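You operate a simulated robot arm through the tools that you are given. There is no shell and no other tool. Be economical: measure what you need, move in short steps, check, and stop when the job is done.

The job below is to be done with a simulated robot arm. You get a single attempt, and the scene is never put back.

## Task
Warm the milk on medium and pour it into the teal mug.
Fine: ring off, pan on the trivet.
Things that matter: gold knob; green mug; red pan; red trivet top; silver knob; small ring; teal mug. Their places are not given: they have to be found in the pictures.

It is judged by the outcome, as a careful person would: the job done as asked, and still so three seconds after it is handed in. It fails if anything else is knocked over, pushed out of place, dropped, spilled or broken.

## Robot
A 6-joint arm with a two-finger parallel gripper, fixed in place. Base frame: the origin is at the foot of the arm, x ahead of it, y to its left, z up; the work surface is at about z = 910. Readings come in mm, rad, newtons and seconds.
With the tool pointing down near the work surface it reaches from about 360 to 820 mm from the base axis. Its first joint turns from -2.897 to 2.897 rad. Payload 3.91 kg.
The TCP is the grasp point between the finger pads, 30 mm short of the fingertips. In the tool frame z runs along the fingers and y along their closing line. Largest opening 110 mm; finger width 20, thickness 10; the body of the gripper, 48 by 112 mm, starts 55 mm behind the TCP.
Orientation is that of the tool frame in the base frame, as a unit quaternion [w, x, y, z]. With the fingers straight down and closing along the base's y, the tool's x points along the base's -x, its y along +y and its z along -z.

## Interface
- The arm moves only by the tool move_arm. Its argument "commands" is a list of rows, each a list of 7 numbers: the turn, a rotation vector about the tool's x, y, z in rad, then the shift along the tool's x, y, z in cm, then the finger opening in cm, from 0 to 11. In form: [[wx, wy, wz, dx, dy, dz, fingers], ...]. A call has 1 to 20 rows; each row is the pose to reach, as a shift and turn from the pose commanded when the call began, along the tool's axes at that moment. Rows are played at 5 a second. More than 50 mm and 0.15 rad between two rows, or a gripper value outside its range, and nothing of the call is played. A pose out of reach is approached as far as the arm can. The call stops where the force on the tool passes 60 N (or 10 N more than at its start, if that is more) or the arm is blocked; 0.2 s more then pass. The fingers move at their own pace (about 45 mm/s each) and stop on an object; they squeeze with about 35 N. The grip force told is the motor's: it shows also when the fingers shut on nothing. Time passes only in rows, and 0.2 s behind the last, so rows that repeat a pose let the fingers close. The reply holds the time, the measured pose of the TCP, the force on the tool along the base axes, the opening and the grip force, in the units named above and with some noise, with the torque about the TCP (base axes, N m) and any sound that the robot's microphone picked up, and new pictures: "show" is both (left out), scene, wrist or none.
- Cameras (640 x 400 px; columns grow to the right, rows downward): "scene" is fixed at [398.7, 488.9, 1690]; the picture's right is [-1.00, 0.01, 0.00], its down [0.00, 0.53, -0.85] and it looks along [-0.01, -0.85, -0.53] (base axes); focal length 347 px, centre (320, 200). "wrist" rides on the gripper at [77, 7, -115] in the tool frame; the picture's right is [-0.09, 1.00, 0.00], its down [-0.80, -0.07, -0.59] and it looks along [-0.59, -0.05, 0.80] (tool axes); focal length 270 px, centre (320, 200).
- slide_trunk(by): slides the trunk up (or, below 0, down) by that many mm; the arm rides with it, the base frame stays. It gives what a move gives, with no picture.
- locate(camera, pixels): for up to 12 pixels [column, row] of the newest picture of that camera ("zoom" is the newest enlarged one), the place [x, y, z] in the base frame of the surface seen there, good to about 2 mm, but the place of the scene camera against the robot may be out by one fixed shift of up to 18 mm in any direction. It takes no simulated time.
- enlarge(camera, box): a new picture of the part [left, top, right, bottom] of that camera's present view, enlarged. It takes no simulated time.
- hand_in(): hands the job in; it is judged then, once.

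Go step by step. Measure first, check grasps and placings, and put right what went wrong. The budget is 80 turns and 200 pictures, counting those below and the enlarged ones. Unless the task says otherwise, let go and move clear before handing in, and close with one line.

The tools are called after "Emit:" as name(argument=value, ...) on one line, values as JSON. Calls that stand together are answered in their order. move_arm: Moves the arm, as the interface text tells. Its arguments: {"type":"object","properties":{"commands":{"type":"array","items":{"type":"array","items":{"type":"number"}}},"show":{"type":"string","enum":["both","scene","wrist","none"]}},"required":["commands"]} The other tools are called the same way: slide_trunk (by) slides the trunk up or down; locate (camera, pixels) gives the place of the surface under pixels of a picture; enlarge (camera, box) takes an enlarged picture of a part of a camera's view; hand_in () hands the job in.

At the start:

```text
clock: 0.0
tcp_pos: [292.9, -298.2, 1397.4]
tcp_rot: [-0.001, 0.0, 1.0, 0.0]
force: [0.0, 0.7, -0.5]
wrist_torque: [0.0, 0.02, 0.0]
gripper_width: 109.9
grip_force: 0.0
trunk travel left (down, up): [-550.0, 60.0]
```

scene: 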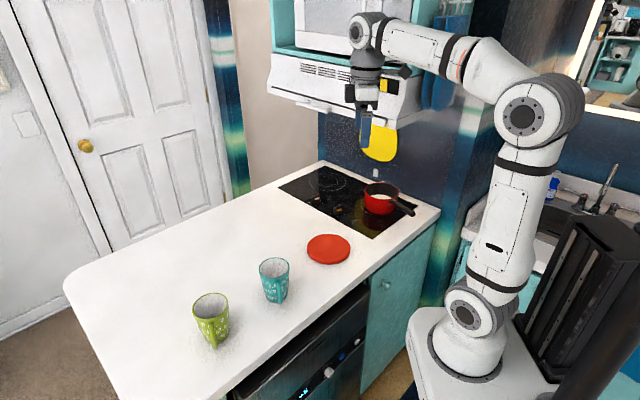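
wrist: 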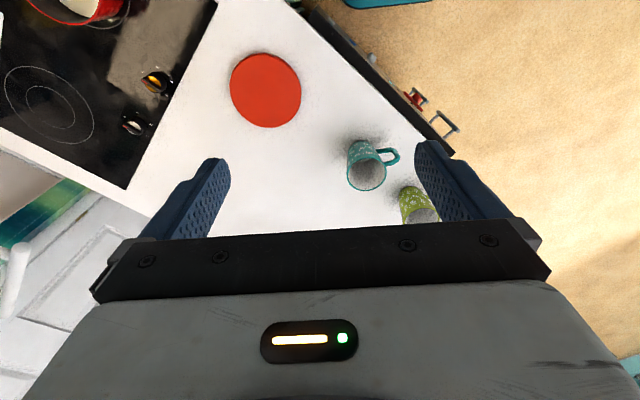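

The scene shows the red pan at about (380,197) on the hob, the red trivet at (328,249), the teal mug at (273,280) and the green mug at (210,318). I'll enlarge the hob and mugs to find the knobs and handles.

Emit:
enlarge(camera="scene", box=[270, 150, 450, 262])

Emit:
enlarge(camera="wrist", box=[0, 0, 220, 138])

Emit:
locate(camera="scene", pixels=[[328, 249], [308, 247], [350, 247], [328, 262], [328, 236], [273, 261], [273, 285], [381, 197], [413, 213], [392, 203], [210, 300], [300, 290]])

Emit:
locate(camera="wrist", pixels=[[265, 90], [150, 80], [128, 127], [50, 105], [366, 180], [390, 157], [80, 10], [355, 150], [370, 188]])

```text
3.56 times, centred on (360, 206) of scene
```

zoom: 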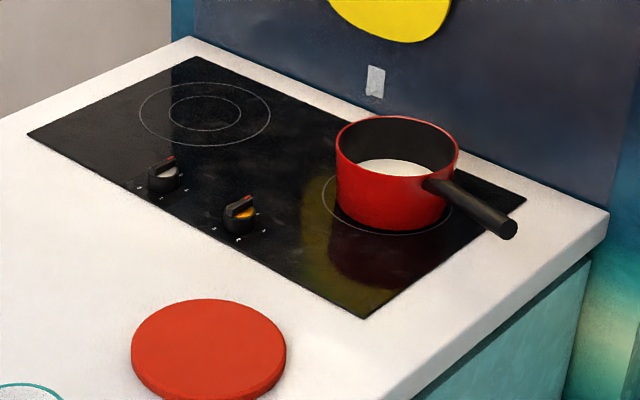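

```text
2.90 times, centred on (110, 69) of wrist
```

zoom: 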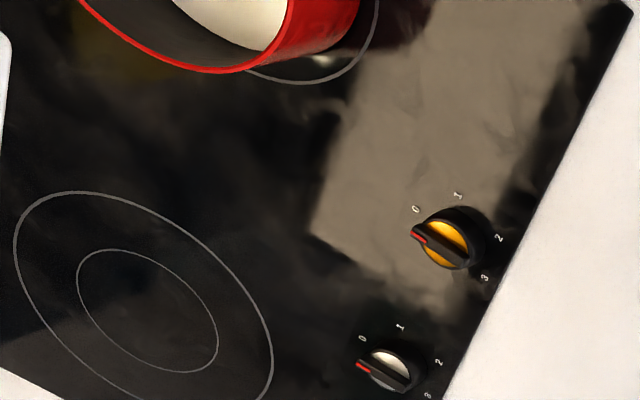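

```text
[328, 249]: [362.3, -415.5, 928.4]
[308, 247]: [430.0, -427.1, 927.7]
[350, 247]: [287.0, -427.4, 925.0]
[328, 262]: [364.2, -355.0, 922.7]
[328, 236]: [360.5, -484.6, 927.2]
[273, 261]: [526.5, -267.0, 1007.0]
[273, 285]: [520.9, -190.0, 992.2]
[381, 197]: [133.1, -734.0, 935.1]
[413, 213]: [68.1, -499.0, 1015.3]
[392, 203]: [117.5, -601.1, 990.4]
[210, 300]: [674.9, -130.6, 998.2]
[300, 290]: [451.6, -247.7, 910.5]
```

```text
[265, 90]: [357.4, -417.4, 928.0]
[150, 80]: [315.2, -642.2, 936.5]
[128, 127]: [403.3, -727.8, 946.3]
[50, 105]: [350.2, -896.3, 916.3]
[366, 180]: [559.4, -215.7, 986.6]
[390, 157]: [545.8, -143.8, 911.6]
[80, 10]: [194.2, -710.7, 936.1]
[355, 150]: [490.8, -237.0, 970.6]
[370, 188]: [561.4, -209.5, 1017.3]
```

Both knob pointers look to be at 0 (wrist zoom (417,235) and (362,367)). The pan stands on the ring that looks smaller. I'll measure the rings, the pan and the possible obstacles on the wall.

Emit:
enlarge(camera="scene", box=[270, 150, 450, 262])

Emit:
locate(camera="zoom", pixels=[[140, 112], [270, 117], [323, 205], [390, 234], [337, 145], [459, 150], [395, 117], [398, 168], [440, 184], [510, 228], [470, 203], [500, 237]])

Emit:
locate(camera="zoom", pixels=[[172, 160], [248, 202], [376, 82], [400, 20], [240, 213], [165, 178], [152, 192], [238, 238], [206, 300], [206, 345], [132, 345], [285, 345]])

Emit:
locate(camera="scene", pixels=[[340, 78], [300, 95], [395, 120], [400, 100], [440, 80], [360, 30], [290, 60]])

```text
3.56 times, centred on (360, 206) of scene
```

zoom: 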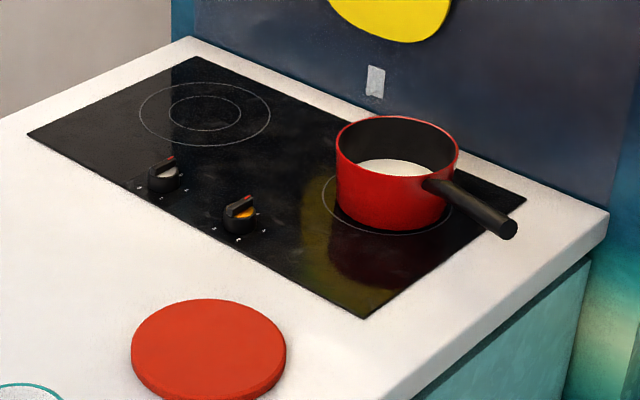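

```text
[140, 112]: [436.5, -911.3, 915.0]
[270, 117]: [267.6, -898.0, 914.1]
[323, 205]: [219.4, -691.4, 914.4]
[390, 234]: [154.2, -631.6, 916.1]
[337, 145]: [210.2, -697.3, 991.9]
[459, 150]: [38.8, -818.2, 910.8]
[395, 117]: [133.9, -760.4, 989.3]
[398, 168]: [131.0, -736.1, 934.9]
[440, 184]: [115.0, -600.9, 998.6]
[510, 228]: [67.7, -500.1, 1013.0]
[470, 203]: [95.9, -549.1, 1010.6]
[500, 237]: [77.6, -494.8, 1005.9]
```

```text
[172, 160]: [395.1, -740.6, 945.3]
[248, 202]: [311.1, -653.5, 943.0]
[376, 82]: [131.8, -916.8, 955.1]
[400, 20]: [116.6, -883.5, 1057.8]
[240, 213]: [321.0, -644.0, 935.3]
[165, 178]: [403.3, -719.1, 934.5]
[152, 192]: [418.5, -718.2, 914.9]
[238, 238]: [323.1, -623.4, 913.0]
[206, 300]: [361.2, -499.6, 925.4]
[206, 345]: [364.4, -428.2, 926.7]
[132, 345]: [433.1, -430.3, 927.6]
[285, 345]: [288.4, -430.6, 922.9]
```

```text
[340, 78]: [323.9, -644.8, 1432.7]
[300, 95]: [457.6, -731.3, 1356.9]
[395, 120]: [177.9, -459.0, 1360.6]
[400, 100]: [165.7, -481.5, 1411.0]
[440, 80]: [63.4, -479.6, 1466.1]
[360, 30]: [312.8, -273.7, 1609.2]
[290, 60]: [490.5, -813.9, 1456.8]
```

The pan is on the small ring: its left edge is at x≈219, and the large ring is at about (350,-900). Kitchen axes run about 45° to the base, and the hood's underside is near z≈1350. I'll go down in front of the hood, then in over the gold knob for a close look.

Emit:
move_arm(commands=[[0, 0, 0, 0, 0, 4.5, 11], [0, 0, 0, 0, 0, 9, 11], [0, 0, 0, 0, 0, 13.5, 11], [0, 0, 0, 0, 0, 18, 11], [0, 0, 0, 0, -4.5, 20, 11], [0, 0, 0, 0, -9, 21, 11], [0, 0, 0, 0, -13, 21, 11], [0, 0, 0, 0, -17, 21, 11], [0, 0, 0, 0, -21, 21, 11], [0, 0, 0, 0, -25, 21, 11]])

Emit:
locate(camera="scene", pixels=[[470, 310], [525, 115], [465, 370]])

```text
clock: 2.2
tcp_pos: [311.2, -513.0, 1189.4]
tcp_rot: [-0.002, -0.008, 1.0, 0.005]
force: [0.2, -0.6, 0.4]
wrist_torque: [-0.01, 0.0, 0.01]
gripper_width: 110.0
grip_force: 0.1
trunk travel left (down, up): [-550.0, 60.0]
stopped in row 10: the force on the tool passed its limit at 66 N (the readings are from after the stop); the commanded pose is now the measured one
```

scene: 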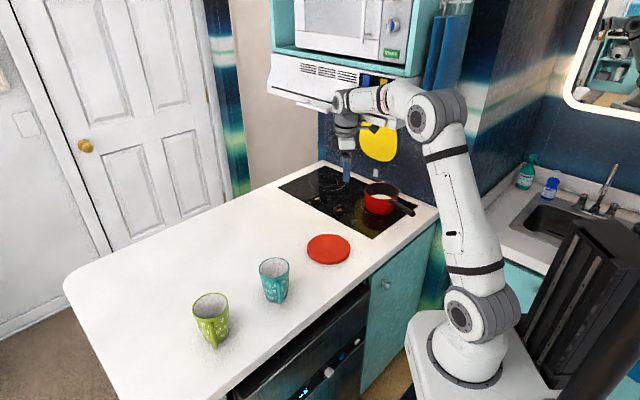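
wrist: 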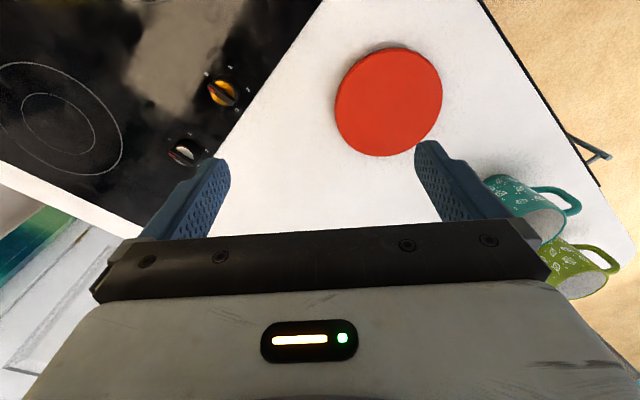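

```text
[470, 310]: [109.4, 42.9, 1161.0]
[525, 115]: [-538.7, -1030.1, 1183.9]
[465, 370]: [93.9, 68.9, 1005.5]
```

The wrist touched the hood at z=1189, and nothing looks displaced. I'll back off, go lower, then go in over the gold knob.

Emit:
move_arm(commands=[[0, 0, 0, 0, 2, 0, 11], [0, 0, 0, 0, 4, 1, 11], [0, 0, 0, 0, 4, 5, 11], [0, 0, 0, 0, 4, 9, 11], [0, 0, 0, 0, 4, 12, 11], [0, 0, 0, 0, 0, 14, 11], [0, 0, 0, 0, -4, 15, 11], [0, 0, 0, 0, -8, 15, 11], [0, 0, 0, 0, -11, 15, 11]])

```text
clock: 4.2
tcp_pos: [311.7, -629.3, 1027.6]
tcp_rot: [-0.005, -0.008, 1.0, 0.01]
force: [-0.1, 1.0, 1.2]
wrist_torque: [0.01, 0.0, 0.02]
gripper_width: 110.2
grip_force: 0.1
trunk travel left (down, up): [-550.0, 60.0]
```

scene: 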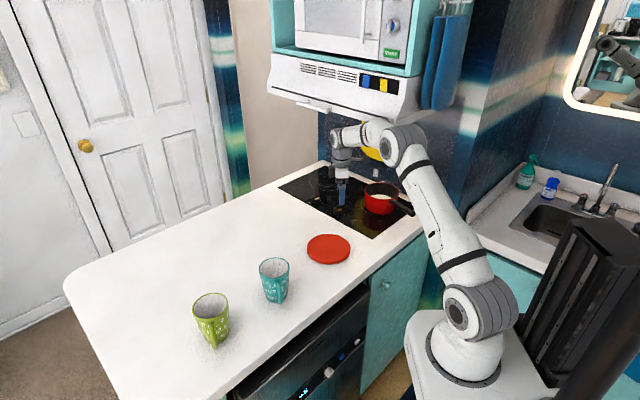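
wrist: 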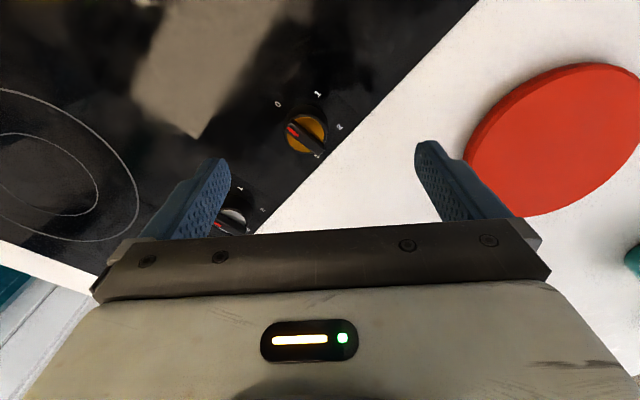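

Emit:
enlarge(camera="wrist", box=[250, 70, 370, 180])

Emit:
locate(camera="zoom", pixels=[[145, 180], [362, 130], [485, 305], [370, 450], [215, 325], [330, 420], [290, 350], [310, 360], [390, 270], [230, 400]])

```text
3.64 times, centred on (310, 125) of wrist
```

zoom: 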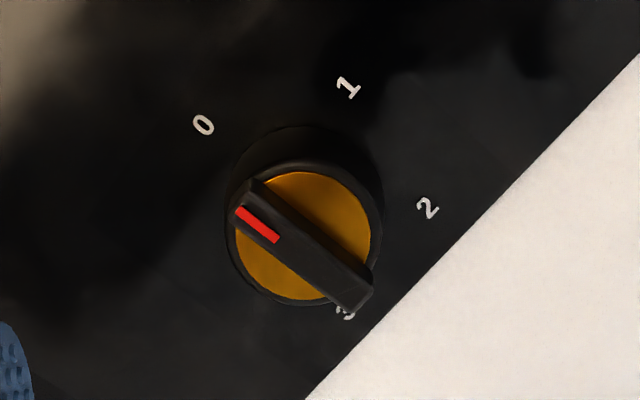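

```text
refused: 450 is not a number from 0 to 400
```

Emit:
locate(camera="zoom", pixels=[[203, 125], [348, 86], [428, 208], [345, 313], [257, 223], [355, 300], [248, 185], [370, 270], [335, 308], [300, 235], [345, 215], [265, 265]])

Emit:
locate(camera="wrist", pixels=[[231, 218], [264, 209], [540, 145], [470, 130], [565, 65]])

```text
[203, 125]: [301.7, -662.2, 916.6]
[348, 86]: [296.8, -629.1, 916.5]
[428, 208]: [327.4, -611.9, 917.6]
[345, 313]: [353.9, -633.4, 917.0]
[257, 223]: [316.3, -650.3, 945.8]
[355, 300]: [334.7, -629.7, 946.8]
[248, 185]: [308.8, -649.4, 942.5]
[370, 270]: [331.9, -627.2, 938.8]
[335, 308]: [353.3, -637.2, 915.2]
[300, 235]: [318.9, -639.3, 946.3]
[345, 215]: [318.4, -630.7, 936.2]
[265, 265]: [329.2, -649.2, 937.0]
```

```text
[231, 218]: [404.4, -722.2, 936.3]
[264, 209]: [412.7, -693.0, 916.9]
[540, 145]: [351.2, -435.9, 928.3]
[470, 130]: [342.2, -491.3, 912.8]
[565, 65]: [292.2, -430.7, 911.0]
```

The gold knob's centre is at about (325,-641), its top at z≈946, and its bar points at 0. Label angles are 0 at 222°, 1 at 157°, 2 at 85° and 3 at 15°, so "2" is 137° clockwise. I'll turn the gripper across the bar and lower over it.

Emit:
move_arm(commands=[[0, 0, -0.13, -0.3, -0.2, 0, 10], [0, 0, -0.26, -0.6, -0.5, 0, 8], [0, 0, -0.39, -0.9, -0.8, 0, 6], [0, 0, -0.52, -1.1, -1.0, 0, 5], [0, 0, -0.65, -1.33, -1.17, 0, 5], [0, 0, -0.785, -1.33, -1.17, 0, 5], [0, 0, -0.785, -1.33, -1.17, 2, 5], [0, 0, -0.785, -1.33, -1.17, 4, 5], [0, 0, -0.785, -1.33, -1.17, 4, 5]])

```text
clock: 6.2
tcp_pos: [312.9, -651.8, 985.3]
tcp_rot: [0.004, -0.385, 0.923, 0.013]
force: [-0.1, -0.2, -0.3]
wrist_torque: [0.02, 0.0, -0.01]
gripper_width: 50.2
grip_force: 0.1
trunk travel left (down, up): [-550.0, 60.0]
```

scene: 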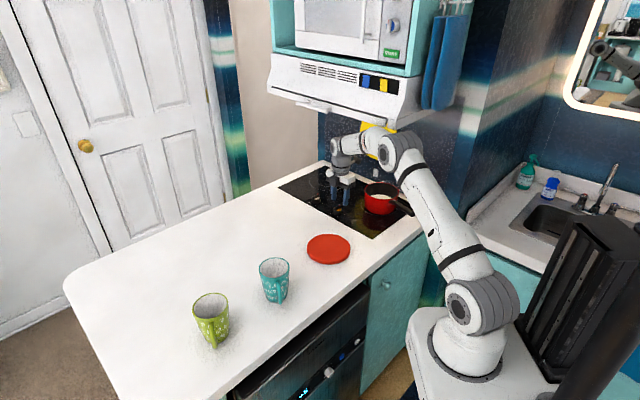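
wrist: 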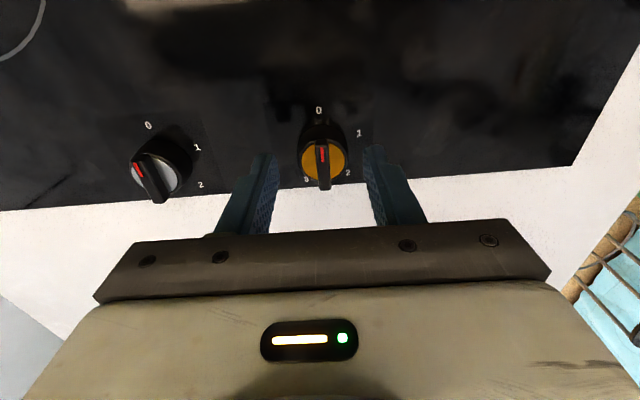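

The reading (312.9,-651.8) differs from the commanded (325,-641). I'll hold still to see whether it settles.

Emit:
move_arm(commands=[[0, 0, 0, 0, 0, 0, 5], [0, 0, 0, 0, 0, 0, 5]], show="wrist")

Emit:
locate(camera="wrist", pixels=[[318, 110], [322, 150], [325, 185], [306, 179], [348, 173], [359, 132], [322, 168], [265, 165], [373, 160]])

Emit:
enlarge(camera="wrist", box=[240, 80, 400, 200])

```text
clock: 6.8
tcp_pos: [313.0, -650.8, 986.5]
tcp_rot: [0.005, -0.385, 0.923, 0.013]
force: [-0.4, -0.4, 0.0]
wrist_torque: [0.0, -0.02, -0.04]
gripper_width: 50.0
grip_force: 0.0
trunk travel left (down, up): [-550.0, 60.0]
```

wrist: 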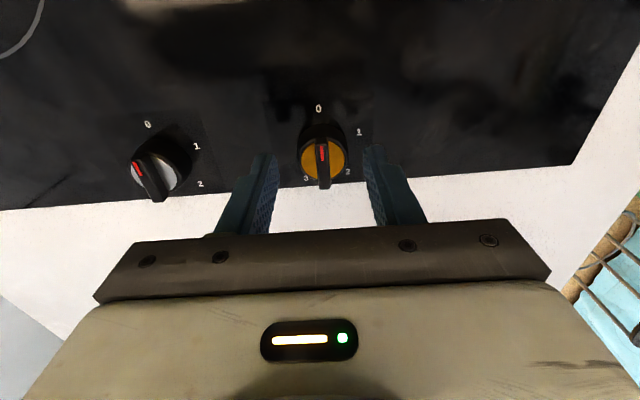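

```text
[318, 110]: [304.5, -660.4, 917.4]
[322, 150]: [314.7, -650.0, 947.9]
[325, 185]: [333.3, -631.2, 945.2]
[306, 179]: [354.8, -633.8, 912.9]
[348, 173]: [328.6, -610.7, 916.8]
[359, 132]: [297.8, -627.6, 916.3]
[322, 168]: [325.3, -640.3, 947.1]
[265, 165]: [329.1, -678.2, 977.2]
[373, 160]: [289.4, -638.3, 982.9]
```

```text
3.33 times, centred on (320, 140) of wrist
```

zoom: 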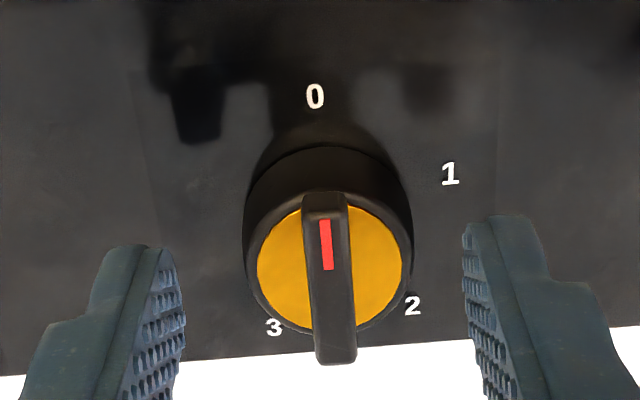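

The labels located again match, so the TCP really is at (313,-651). I'll shift about 16 mm along the bar toward the knob centre and check.

Emit:
move_arm(commands=[[0, 0, 0, -0.8, -0.06, 0, 5], [0, 0, 0, -1.6, -0.12, 0, 5], [0, 0, 0, -1.6, -0.12, 0, 5]], show="none")

```text
clock: 7.6
tcp_pos: [326.3, -639.5, 987.3]
tcp_rot: [0.004, -0.386, 0.922, 0.012]
force: [0.2, 0.1, 0.1]
wrist_torque: [0.05, 0.04, -0.02]
gripper_width: 50.1
grip_force: 0.0
trunk travel left (down, up): [-550.0, 60.0]
```

It tracked well this time: the TCP is at (326,-639.5). I'll lower so the tips sit just above the knob face, close on the bar, and look.

Emit:
move_arm(commands=[[0, 0, 0, 0.06, 0.06, 1, 5], [0, 0, 0, 0.12, 0.06, 1.85, 5], [0, 0, 0, 0.12, 0.06, 1.85, 3], [0, 0, 0, 0.12, 0.06, 1.85, 1], [0, 0, 0, 0.12, 0.06, 1.85, 0.5], [0, 0, 0, 0.12, 0.06, 1.85, 0.5]], show="wrist")

```text
clock: 9.0
tcp_pos: [323.8, -639.7, 967.1]
tcp_rot: [0.004, -0.386, 0.923, 0.012]
force: [-3.5, 5.9, -2.0]
wrist_torque: [0.08, -0.22, -0.21]
gripper_width: 8.9
grip_force: 43.5
trunk travel left (down, up): [-550.0, 60.0]
```

wrist: 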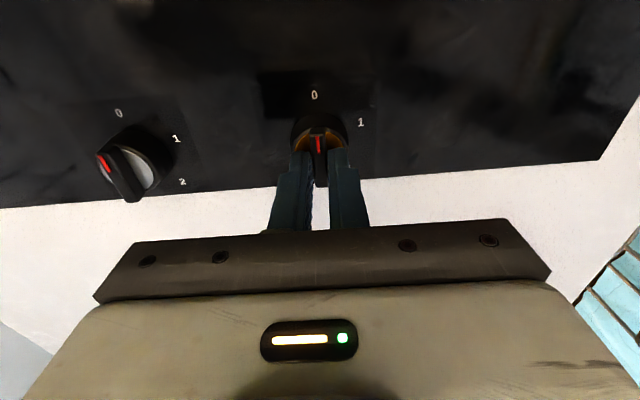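

The bar is gripped (8.9 mm, 43 N). I'll turn it clockwise in a first increment of 0.6 rad and check for sideways drift.

Emit:
move_arm(commands=[[0, 0, 0.12, 0, 0, 0, 0.5], [0, 0, 0.24, 0, 0, 0, 0.5], [0, 0, 0.36, 0, 0, 0, 0.5], [0, 0, 0.48, 0, 0, 0, 0.5], [0, 0, 0.6, 0, 0, 0, 0.5], [0, 0, 0.6, 0, 0, 0, 0.5]], show="wrist")

```text
clock: 10.4
tcp_pos: [323.7, -640.2, 969.2]
tcp_rot: [0.0, -0.095, 0.995, 0.012]
force: [-4.1, 1.0, -5.6]
wrist_torque: [-0.17, -0.87, -0.04]
gripper_width: 9.1
grip_force: 44.6
trunk travel left (down, up): [-550.0, 60.0]
```

wrist: 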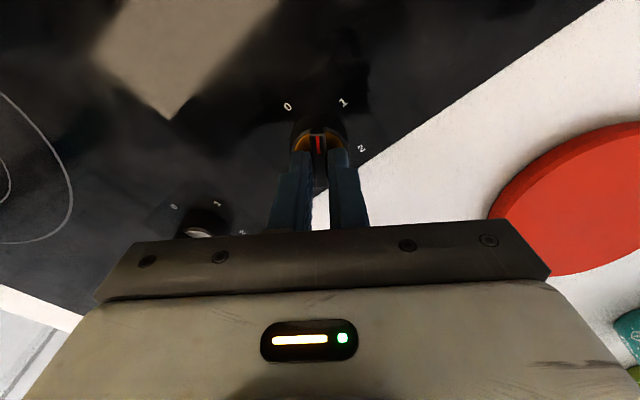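

The knob follows, with the pointer now between 0 and 1. I'll continue another 1.2 rad.

Emit:
move_arm(commands=[[0, 0, 0.12, 0, 0, 0, 0.5], [0, 0, 0.24, 0, 0, 0, 0.5], [0, 0, 0.36, 0, 0, 0, 0.5], [0, 0, 0.48, 0, 0, 0, 0.5], [0, 0, 0.6, 0, 0, 0, 0.5], [0, 0, 0.72, 0, 0, 0, 0.5], [0, 0, 0.84, 0, 0, 0, 0.5], [0, 0, 0.96, 0, 0, 0, 0.5], [0, 0, 1.08, 0, 0, 0, 0.5], [0, 0, 1.2, 0, 0, 0, 0.5], [0, 0, 1.2, 0, 0, 0, 0.5]], show="both")

```text
clock: 12.8
tcp_pos: [323.0, -643.8, 967.5]
tcp_rot: [-0.006, 0.484, 0.875, 0.012]
force: [-14.5, -15.9, -6.2]
wrist_torque: [-1.46, -0.04, 0.04]
gripper_width: 8.9
grip_force: 45.5
trunk travel left (down, up): [-550.0, 60.0]
```

scene: 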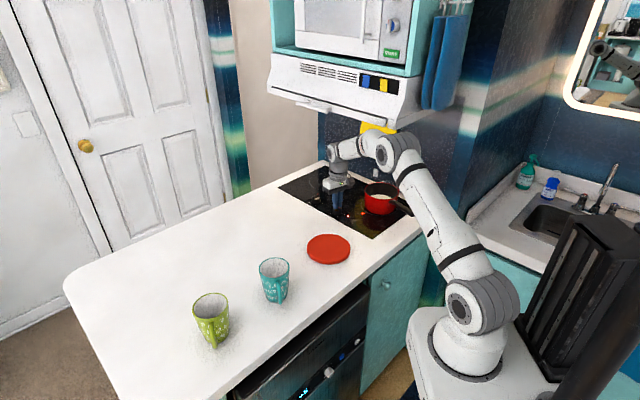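
wrist: 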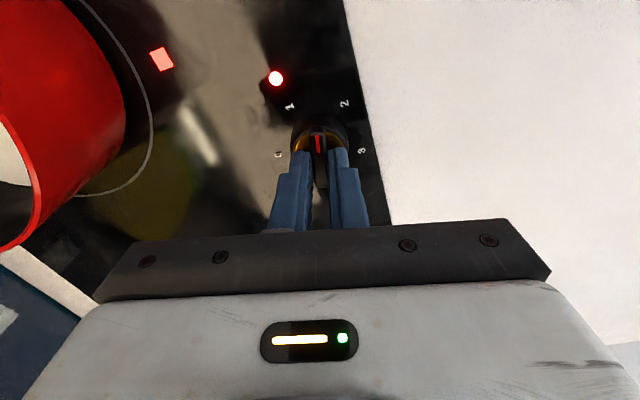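

The indicators near the small ring (161,60) and by the knob (275,78) are now lit, so gold drives the pan's ring. The pointer is between 1 and 2, so I'll turn the remaining 0.65 rad with a small recentring.

Emit:
move_arm(commands=[[0, 0, 0.11, 0.05, 0.05, 0, 0.5], [0, 0, 0.22, 0.1, 0.1, 0, 0.5], [0, 0, 0.33, 0.15, 0.15, 0, 0.5], [0, 0, 0.44, 0.2, 0.2, 0, 0.5], [0, 0, 0.55, 0.2, 0.2, 0, 0.5], [0, 0, 0.65, 0.2, 0.2, 0, 0.5], [0, 0, 0.65, 0.2, 0.2, 0, 0.5]], show="wrist")

Emit:
enlarge(camera="wrist", box=[220, 50, 420, 175])

```text
clock: 14.4
tcp_pos: [320.8, -641.7, 968.3]
tcp_rot: [-0.009, 0.738, 0.674, 0.008]
force: [-17.6, -39.1, 8.0]
wrist_torque: [-0.86, 0.44, 0.04]
gripper_width: 9.0
grip_force: 44.9
trunk travel left (down, up): [-550.0, 60.0]
```

wrist: 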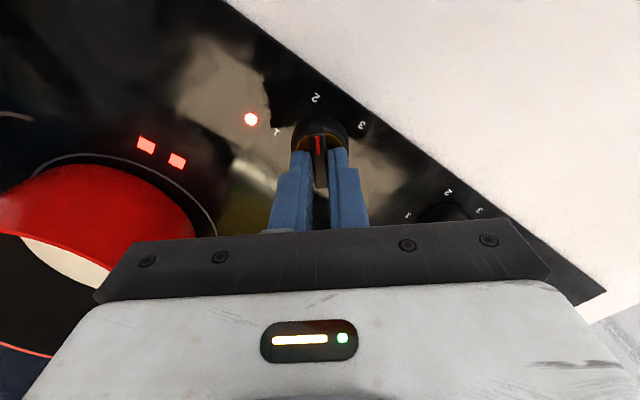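

```text
3.20 times, centred on (320, 112) of wrist
```

zoom: 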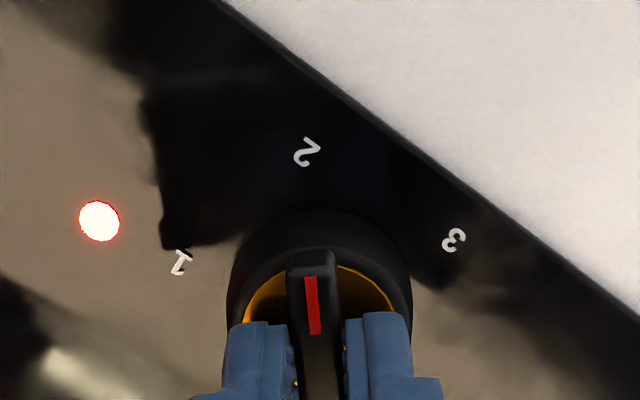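

Two squares lit (146,145) and (177,160): level 2, medium, with the pointer at "2". I'll relax the side force and wait, listening for any sound.

Emit:
move_arm(commands=[[0, 0, 0, -0.1, -0.05, 0, 0.5], [0, 0, 0, -0.25, -0.1, 0, 0.5], [0, 0, 0, -0.25, -0.1, 0, 0.5], [0, 0, 0, -0.25, -0.1, 0, 0.5], [0, 0, 0, -0.25, -0.1, 0, 0.5], [0, 0, 0, -0.25, -0.1, 0, 0.5], [0, 0, 0, -0.25, -0.1, 0, 0.5], [0, 0, 0, -0.25, -0.1, 0, 0.5], [0, 0, 0, -0.25, -0.1, 0, 0.5], [0, 0, 0, -0.25, -0.1, 0, 0.5], [0, 0, 0, -0.25, -0.1, 0, 0.5], [0, 0, 0, -0.25, -0.1, 0, 0.5], [0, 0, 0, -0.25, -0.1, 0, 0.5], [0, 0, 0, -0.25, -0.1, 0, 0.5], [0, 0, 0, -0.25, -0.1, 0, 0.5], [0, 0, 0, -0.25, -0.1, 0, 0.5], [0, 0, 0, -0.25, -0.1, 0, 0.5], [0, 0, 0, -0.25, -0.1, 0, 0.5], [0, 0, 0, -0.25, -0.1, 0, 0.5], [0, 0, 0, -0.25, -0.1, 0, 0.5]], show="both")

Emit:
enlarge(camera="scene", box=[330, 160, 430, 225])

```text
clock: 18.6
tcp_pos: [322.0, -641.3, 968.0]
tcp_rot: [-0.01, 0.737, 0.676, 0.01]
force: [-19.1, -23.4, 3.7]
wrist_torque: [-0.49, 0.44, 0.01]
gripper_width: 8.7
grip_force: 45.1
trunk travel left (down, up): [-550.0, 60.0]
```

scene: 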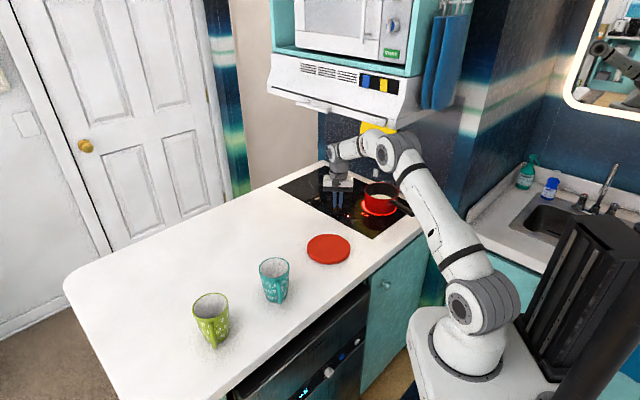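
wrist: 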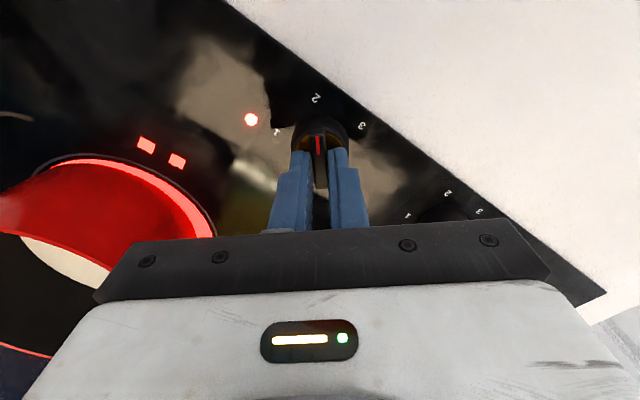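

```text
6.15 times, centred on (380, 192) of scene
```

zoom: 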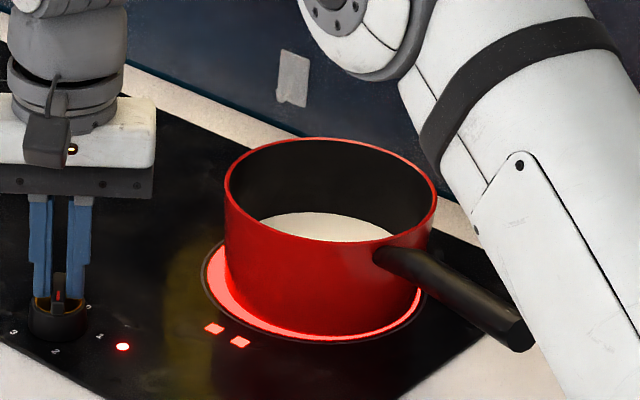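

The small ring under the pan glows red at level 2. I'll keep waiting and watching for steam or sound.

Emit:
move_arm(commands=[[0, 0, 0, 0, -0.1, 0, 0.5], [0, 0, 0, 0, -0.1, 0, 0.5], [0, 0, 0, 0, -0.1, 0, 0.5], [0, 0, 0, 0, -0.1, 0, 0.5], [0, 0, 0, 0, -0.1, 0, 0.5], [0, 0, 0, 0, -0.1, 0, 0.5], [0, 0, 0, 0, -0.1, 0, 0.5], [0, 0, 0, 0, -0.1, 0, 0.5], [0, 0, 0, 0, -0.1, 0, 0.5], [0, 0, 0, 0, -0.1, 0, 0.5], [0, 0, 0, 0, -0.1, 0, 0.5], [0, 0, 0, 0, -0.1, 0, 0.5], [0, 0, 0, 0, -0.1, 0, 0.5], [0, 0, 0, 0, -0.1, 0, 0.5], [0, 0, 0, 0, -0.1, 0, 0.5], [0, 0, 0, 0, -0.1, 0, 0.5], [0, 0, 0, 0, -0.1, 0, 0.5], [0, 0, 0, 0, -0.1, 0, 0.5], [0, 0, 0, 0, -0.1, 0, 0.5], [0, 0, 0, 0, -0.1, 0, 0.5]], show="none")

Emit:
enlarge(camera="scene", box=[330, 150, 430, 215])

```text
clock: 22.8
tcp_pos: [321.8, -641.0, 968.6]
tcp_rot: [-0.01, 0.737, 0.676, 0.009]
force: [-10.2, -26.1, 9.2]
wrist_torque: [-0.68, 0.25, 0.02]
gripper_width: 8.8
grip_force: 45.0
trunk travel left (down, up): [-550.0, 60.0]
```

```text
6.15 times, centred on (380, 182) of scene
```

zoom: 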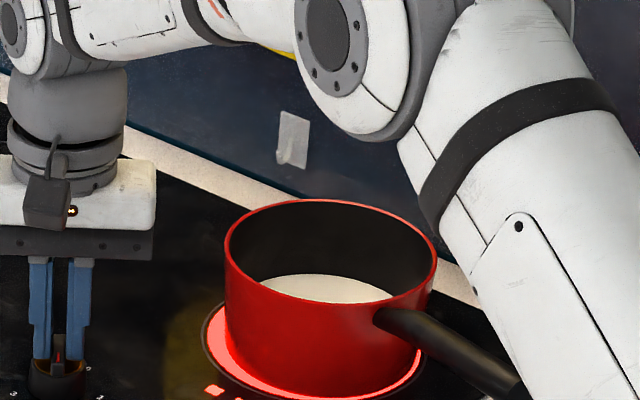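

No steam yet at 22.8 s. I'll wait further in two stretches.

Emit:
move_arm(commands=[[0, 0, 0, -0.1, 0, 0, 0.5], [0, 0, 0, -0.1, 0, 0, 0.5], [0, 0, 0, -0.1, 0, 0, 0.5], [0, 0, 0, -0.1, 0, 0, 0.5], [0, 0, 0, -0.1, 0, 0, 0.5], [0, 0, 0, -0.1, 0, 0, 0.5], [0, 0, 0, -0.1, 0, 0, 0.5], [0, 0, 0, -0.1, 0, 0, 0.5], [0, 0, 0, -0.1, 0, 0, 0.5], [0, 0, 0, -0.1, 0, 0, 0.5], [0, 0, 0, -0.1, 0, 0, 0.5], [0, 0, 0, -0.1, 0, 0, 0.5], [0, 0, 0, -0.1, 0, 0, 0.5], [0, 0, 0, -0.1, 0, 0, 0.5], [0, 0, 0, -0.1, 0, 0, 0.5], [0, 0, 0, -0.1, 0, 0, 0.5], [0, 0, 0, -0.1, 0, 0, 0.5], [0, 0, 0, -0.1, 0, 0, 0.5], [0, 0, 0, -0.1, 0, 0, 0.5], [0, 0, 0, -0.1, 0, 0, 0.5]], show="none")

Emit:
move_arm(commands=[[0, 0, 0, 0, 0, 0, 0.5], [0, 0, 0, 0, 0, 0, 0.5], [0, 0, 0, 0, 0, 0, 0.5], [0, 0, 0, 0, 0, 0, 0.5], [0, 0, 0, 0, 0, 0, 0.5], [0, 0, 0, 0, 0, 0, 0.5], [0, 0, 0, 0, 0, 0, 0.5], [0, 0, 0, 0, 0, 0, 0.5], [0, 0, 0, 0, 0, 0, 0.5], [0, 0, 0, 0, 0, 0, 0.5], [0, 0, 0, 0, 0, 0, 0.5], [0, 0, 0, 0, 0, 0, 0.5], [0, 0, 0, 0, 0, 0, 0.5], [0, 0, 0, 0, 0, 0, 0.5], [0, 0, 0, 0, 0, 0, 0.5], [0, 0, 0, 0, 0, 0, 0.5], [0, 0, 0, 0, 0, 0, 0.5], [0, 0, 0, 0, 0, 0, 0.5], [0, 0, 0, 0, 0, 0, 0.5], [0, 0, 0, 0, 0, 0, 0.5]], show="none")

Emit:
enlarge(camera="scene", box=[330, 150, 430, 215])

```text
clock: 27.0
tcp_pos: [321.6, -641.7, 968.2]
tcp_rot: [-0.01, 0.738, 0.675, 0.01]
force: [-13.4, -13.5, 2.1]
wrist_torque: [-0.17, 0.28, 0.0]
gripper_width: 9.0
grip_force: 44.9
trunk travel left (down, up): [-550.0, 60.0]
```

```text
clock: 31.2
tcp_pos: [321.5, -641.0, 967.2]
tcp_rot: [-0.01, 0.737, 0.676, 0.01]
force: [-14.3, -9.6, -4.7]
wrist_torque: [-0.24, 0.34, 0.0]
gripper_width: 8.7
grip_force: 45.6
trunk travel left (down, up): [-550.0, 60.0]
```

```text
6.15 times, centred on (380, 182) of scene
```

zoom: 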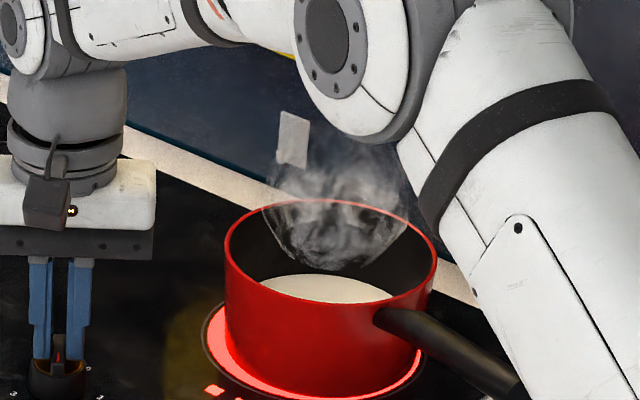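

Steam rises from the milk at (340,230) of the zoom: it is warm. I'll turn the knob back toward 0 now.

Emit:
move_arm(commands=[[0, 0, -0.14, 0, 0, 0, 0.5], [0, 0, -0.28, 0, 0, 0, 0.5], [0, 0, -0.42, 0, 0, 0, 0.5], [0, 0, -0.56, 0, 0, 0, 0.5], [0, 0, -0.7, 0, 0, 0, 0.5], [0, 0, -0.84, 0, 0, 0, 0.5], [0, 0, -0.98, 0, 0, 0, 0.5], [0, 0, -1.12, 0, 0, 0, 0.5], [0, 0, -1.2, 0, 0, 0, 0.5]], show="none")

```text
clock: 33.2
tcp_pos: [323.2, -640.8, 968.4]
tcp_rot: [-0.003, 0.226, 0.974, 0.013]
force: [-4.6, -6.9, -4.9]
wrist_torque: [0.04, 1.32, 0.06]
gripper_width: 8.8
grip_force: 45.0
trunk travel left (down, up): [-550.0, 60.0]
```

Emit:
move_arm(commands=[[0, 0, -0.14, 0, 0, 0, 0.5], [0, 0, -0.28, 0, 0, 0, 0.5], [0, 0, -0.42, 0, 0, 0, 0.5], [0, 0, -0.56, 0, 0, 0, 0.5], [0, 0, -0.7, 0, 0, 0, 0.5], [0, 0, -0.84, 0, 0, 0, 0.5], [0, 0, -0.98, 0, 0, 0, 0.5], [0, 0, -1.12, 0, 0, 0, 0.5], [0, 0, -1.25, 0, 0, 0, 0.5], [0, 0, -1.25, 0, 0, 0, 0.5]], show="both")

Emit:
enlarge(camera="scene", box=[330, 150, 430, 215])

```text
clock: 35.4
tcp_pos: [322.6, -639.9, 967.3]
tcp_rot: [0.006, -0.386, 0.922, 0.013]
force: [-7.2, 3.5, -6.2]
wrist_torque: [-0.62, 0.55, -0.33]
gripper_width: 8.9
grip_force: 45.3
trunk travel left (down, up): [-550.0, 60.0]
```

scene: 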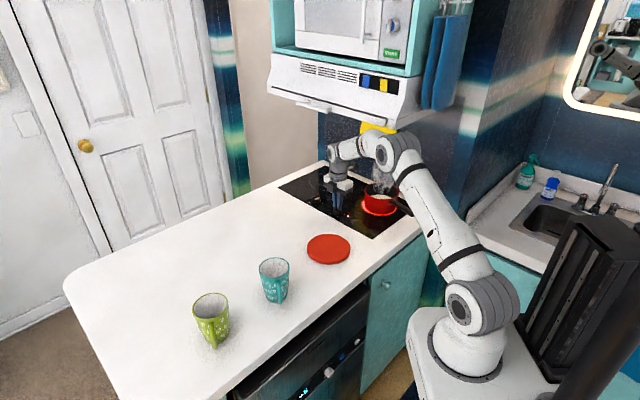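
wrist: 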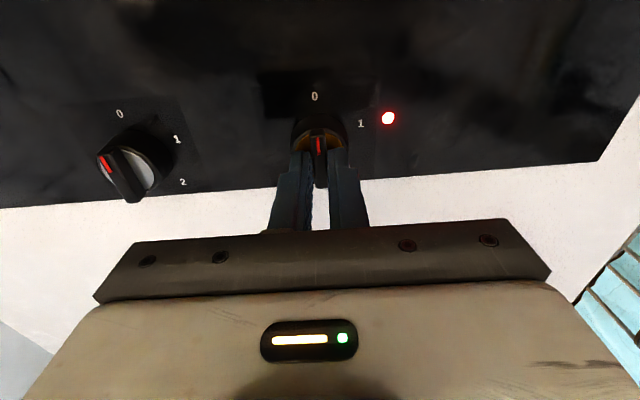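

```text
6.15 times, centred on (380, 182) of scene
```

zoom: 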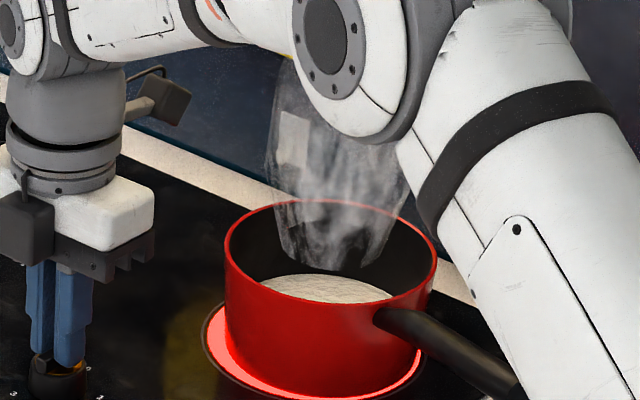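

The level squares are gone, the ring is only fading and the knob is back at 0. I'll release, rise, and retreat in front of the hood with the gripper turning toward the handle's direction.

Emit:
move_arm(commands=[[0, 0, 0, 0, 0, 0, 3], [0, 0, 0, 0, 0, 0, 5], [0, 0, 0, 0, 0, -4, 5], [0, 0, 0, 0, 0, -8, 6], [0, 0, 0, 0, 0, -12, 8], [0, 0, 0.14, -0.4, 2.4, -13, 8], [0, 0, 0.28, -0.8, 4.8, -13, 8], [0, 0, 0.42, -1.2, 7.2, -13, 8], [0, 0, 0.56, -1.6, 9.6, -13, 8], [0, 0, 0.7, -2, 12, -13, 8], [0, 0, 0.84, -2.4, 14.4, -13, 8], [0, 0, 0.98, -2.8, 16.8, -13, 8], [0, 0, 1.12, -3.2, 19.2, -13, 8], [0, 0, 1.26, -3.6, 21.6, -13, 8], [0, 0, 1.4, -4, 24, -13, 8], [0, 0, 1.54, -4.4, 26.5, -13, 8], [0, 0, 1.68, -4.7, 29.2, -13, 8], [0, 0, 1.82, -4.7, 29.2, -13, 8], [0, 0, 1.92, -4.7, 29.2, -13, 8]], show="both")

```text
clock: 37.6
tcp_pos: [304.6, -527.0, 1092.6]
tcp_rot: [0.006, -0.011, 1.0, 0.01]
force: [1.7, 6.3, -11.4]
wrist_torque: [-0.37, 0.03, -0.03]
gripper_width: 79.8
grip_force: 0.0
trunk travel left (down, up): [-550.0, 60.0]
stopped in row 10: the arm was blocked; the commanded pose is now the measured one
```

scene: 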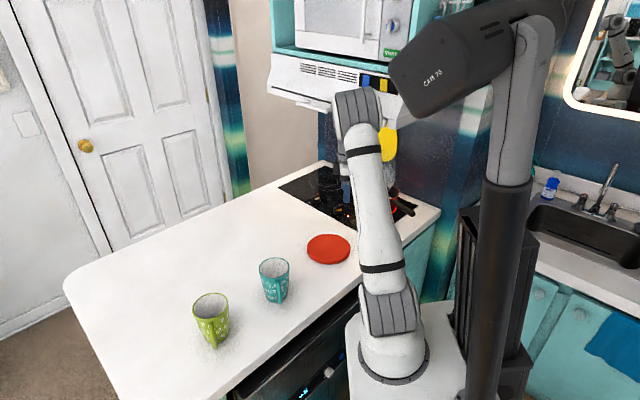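
wrist: 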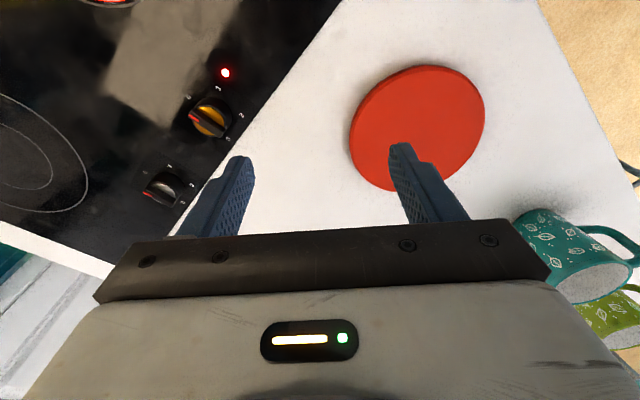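

The arm was blocked in row 10 and the picture of the robot's trunk has changed. I'll check whether the pan was disturbed and whether the places still agree.

Emit:
enlarge(camera="scene", box=[290, 100, 470, 230])

Emit:
locate(camera="wrist", pixels=[[208, 122], [417, 115], [225, 73], [162, 190]])

Emit:
locate(camera="scene", pixels=[[390, 345], [385, 290], [365, 100], [330, 249], [440, 60], [500, 250], [395, 190], [375, 140]])

```text
3.08 times, centred on (380, 165) of scene
```

zoom: 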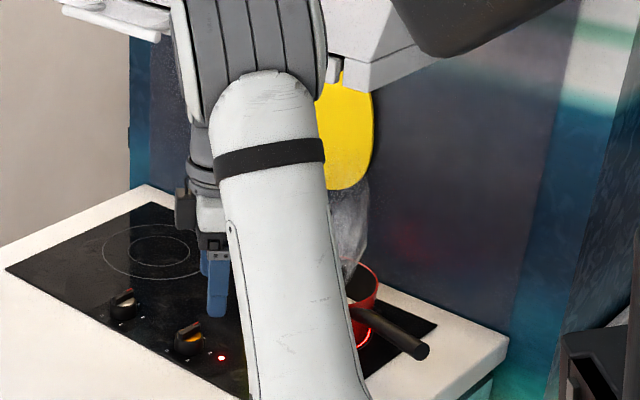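

```text
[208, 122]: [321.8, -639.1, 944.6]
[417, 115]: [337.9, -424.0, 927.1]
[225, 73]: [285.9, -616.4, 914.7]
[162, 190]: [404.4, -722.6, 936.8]
```

```text
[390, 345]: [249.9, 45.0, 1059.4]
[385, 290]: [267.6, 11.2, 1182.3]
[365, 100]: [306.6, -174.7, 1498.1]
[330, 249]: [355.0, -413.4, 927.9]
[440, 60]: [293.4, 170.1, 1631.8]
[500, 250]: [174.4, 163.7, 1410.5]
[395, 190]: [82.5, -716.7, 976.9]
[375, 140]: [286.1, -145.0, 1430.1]
```

The pan and knobs are undisturbed: the gold knob is at (321.8,-639) and reads 0. The forearm likely met the hood edge. I'll measure the counter's near edge and the hood edge before replanning.

Emit:
locate(camera="scene", pixels=[[437, 213], [420, 226], [330, 310], [245, 385], [300, 105], [328, 100], [400, 108], [415, 105], [395, 100], [360, 380], [430, 372], [480, 300]])

Emit:
move_arm(commands=[[0, 0, 0, -1, 2, 0, 8], [0, 0, 0, -3, 5, 0, 8], [0, 0, 0, -5, 9, 0, 8], [0, 0, 0, -6, 13, 0, 8], [0, 0, 0, -6, 17, 0, 8], [0, 0, 0, -6, 21, 0, 8]], show="scene")

```text
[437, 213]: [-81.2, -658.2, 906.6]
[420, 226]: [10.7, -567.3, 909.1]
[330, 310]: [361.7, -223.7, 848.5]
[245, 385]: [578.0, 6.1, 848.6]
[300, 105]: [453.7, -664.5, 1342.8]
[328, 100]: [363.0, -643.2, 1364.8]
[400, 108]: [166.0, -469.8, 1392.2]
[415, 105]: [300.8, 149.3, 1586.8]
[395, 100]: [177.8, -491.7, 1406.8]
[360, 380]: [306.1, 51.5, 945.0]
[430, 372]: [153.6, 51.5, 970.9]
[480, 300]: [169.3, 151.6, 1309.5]
```

```text
clock: 38.0
tcp_pos: [300.3, -483.6, 1097.3]
tcp_rot: [0.079, 0.026, 0.996, 0.032]
force: [-0.8, 0.3, -0.7]
wrist_torque: [-0.02, -0.03, -0.01]
gripper_width: 80.1
grip_force: 0.1
trunk travel left (down, up): [-550.0, 60.0]
stopped in row 1: the arm was blocked; the commanded pose is now the measured one
```

scene: 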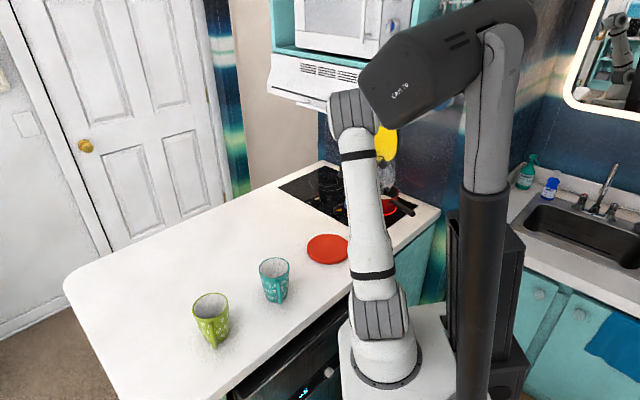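

The robot's body moved in the picture and the arm reports blocked with almost no force. I'll hold still to see whether it is settled, and look at the elbow and head region.

Emit:
move_arm(commands=[[0, 0, 0, 0, 0, 0, 8], [0, 0, 0, 0, 0, 0, 8]], show="both")

Emit:
enlarge(camera="scene", box=[260, 0, 580, 200])

Emit:
locate(camera="zoom", pixels=[[220, 190], [170, 210], [140, 200], [230, 60], [330, 150], [100, 190], [430, 330]])

```text
clock: 38.3
tcp_pos: [293.8, -471.1, 1086.7]
tcp_rot: [0.145, 0.038, 0.985, 0.08]
force: [-0.8, -1.0, -0.5]
wrist_torque: [0.03, -0.02, 0.0]
gripper_width: 79.9
grip_force: 0.1
trunk travel left (down, up): [-550.0, 60.0]
stopped in row 1: the arm was blocked; the commanded pose is now the measured one
```

scene: 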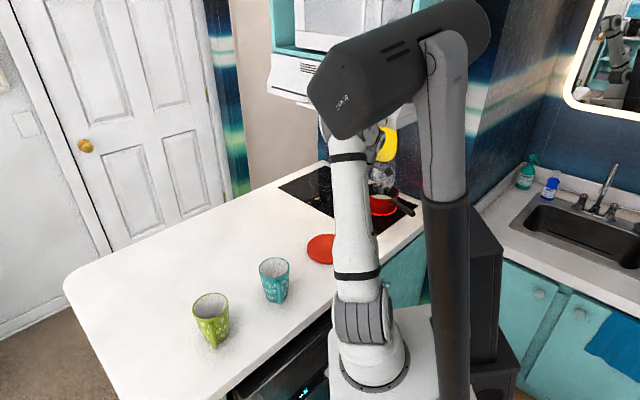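
wrist: 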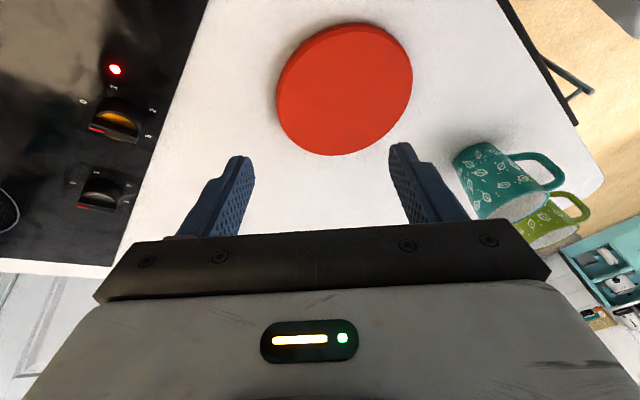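

```text
2.00 times, centred on (420, 100) of scene
```

zoom: 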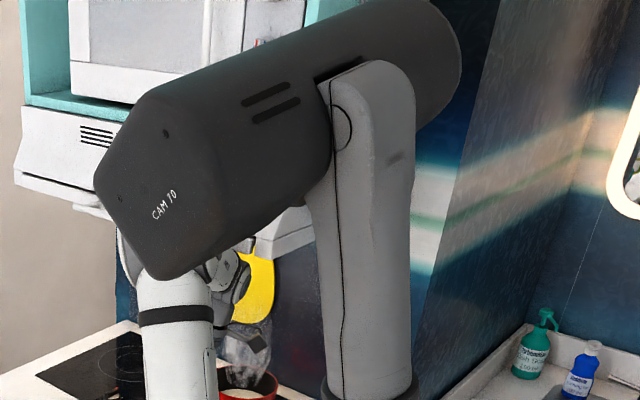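

```text
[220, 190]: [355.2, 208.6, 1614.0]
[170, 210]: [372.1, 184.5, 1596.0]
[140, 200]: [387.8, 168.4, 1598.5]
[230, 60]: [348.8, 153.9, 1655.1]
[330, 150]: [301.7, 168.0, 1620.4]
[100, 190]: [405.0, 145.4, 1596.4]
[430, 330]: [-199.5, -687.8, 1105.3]
```

The robot keeps shifting even on a hold, which looks like it unwinding into another posture. I'll step gently up and away from the hood and watch.

Emit:
move_arm(commands=[[0, 0, 0, -0.5, 1, -0.5, 8], [0, 0, 0, -1, 2, -1, 8], [0, 0, 0, -1.5, 3, -1.5, 8], [0, 0, 0, -2, 4, -2, 8]], show="scene")

Emit:
locate(camera="scene", pixels=[[360, 355], [360, 310], [350, 200], [440, 300], [470, 300], [470, 380]])

```text
clock: 38.6
tcp_pos: [260.7, -471.7, 1069.8]
tcp_rot: [0.191, 0.028, 0.974, 0.117]
force: [-1.1, 0.7, -0.5]
wrist_torque: [-0.01, -0.07, -0.05]
gripper_width: 79.7
grip_force: 0.1
trunk travel left (down, up): [-550.0, 60.0]
stopped in row 1: the arm was blocked; the commanded pose is now the measured one
```

scene: 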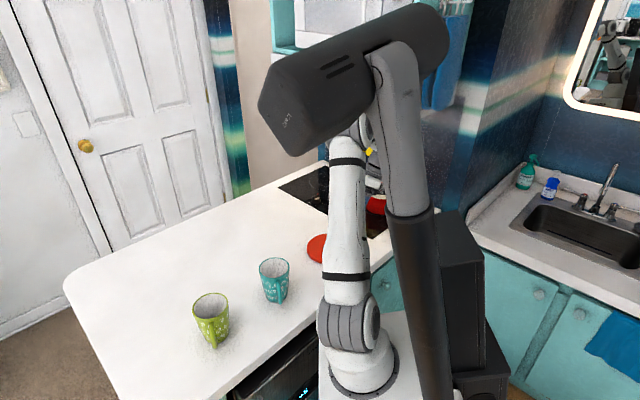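

```text
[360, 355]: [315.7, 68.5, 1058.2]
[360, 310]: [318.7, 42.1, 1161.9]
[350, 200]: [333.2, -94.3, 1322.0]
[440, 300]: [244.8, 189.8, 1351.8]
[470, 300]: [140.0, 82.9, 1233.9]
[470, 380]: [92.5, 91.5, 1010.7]
```

The tower and column look tilted in the picture. I'll measure points along them to understand whether the robot's body is leaning.

Emit:
locate(camera="scene", pixels=[[400, 150], [405, 200], [415, 250], [425, 300], [438, 360], [442, 390], [475, 240], [475, 290], [475, 340], [330, 330], [345, 180], [490, 380]])

Emit:
move_arm(commands=[[0, 0, 0, 0, 0, 0, 8]], show="both")

Emit:
locate(camera="wrist", pixels=[[120, 110], [345, 90], [480, 180]])

```text
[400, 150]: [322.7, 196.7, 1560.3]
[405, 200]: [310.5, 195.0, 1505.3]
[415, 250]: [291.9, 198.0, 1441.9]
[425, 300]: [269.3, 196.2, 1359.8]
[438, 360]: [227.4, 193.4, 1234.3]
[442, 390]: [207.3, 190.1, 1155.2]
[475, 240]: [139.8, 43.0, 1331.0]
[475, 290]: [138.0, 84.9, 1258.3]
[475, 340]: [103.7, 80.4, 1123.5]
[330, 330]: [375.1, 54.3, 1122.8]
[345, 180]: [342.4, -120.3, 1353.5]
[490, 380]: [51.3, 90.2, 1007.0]
```

```text
clock: 38.9
tcp_pos: [127.7, -487.2, 1061.2]
tcp_rot: [0.259, -0.008, 0.954, 0.151]
force: [0.7, 1.0, 2.5]
wrist_torque: [-0.12, 0.13, -0.03]
gripper_width: 80.1
grip_force: 0.1
trunk travel left (down, up): [-550.0, 60.0]
stopped in row 1: the arm was blocked; the commanded pose is now the measured one
```

scene: 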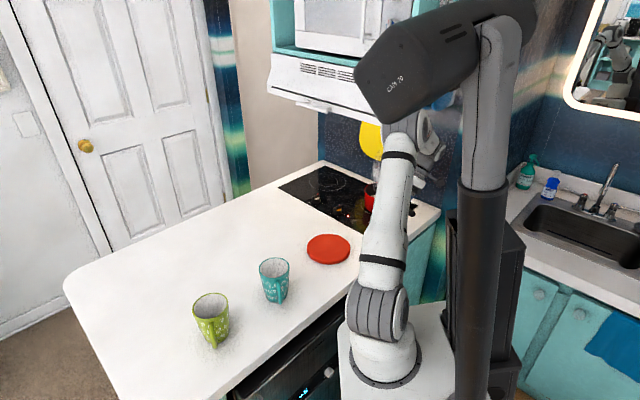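
wrist: 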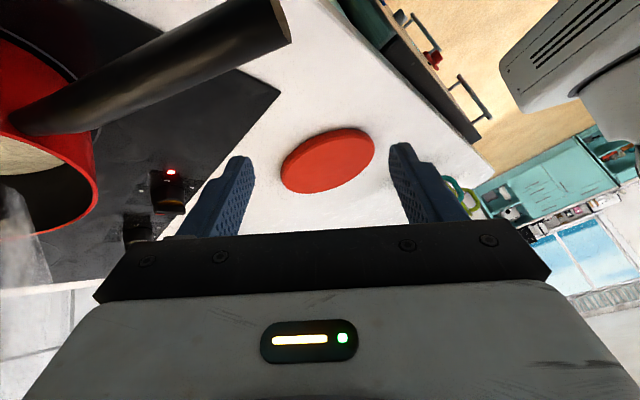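

```text
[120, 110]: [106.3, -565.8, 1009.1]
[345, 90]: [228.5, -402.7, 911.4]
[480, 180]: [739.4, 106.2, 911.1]
```

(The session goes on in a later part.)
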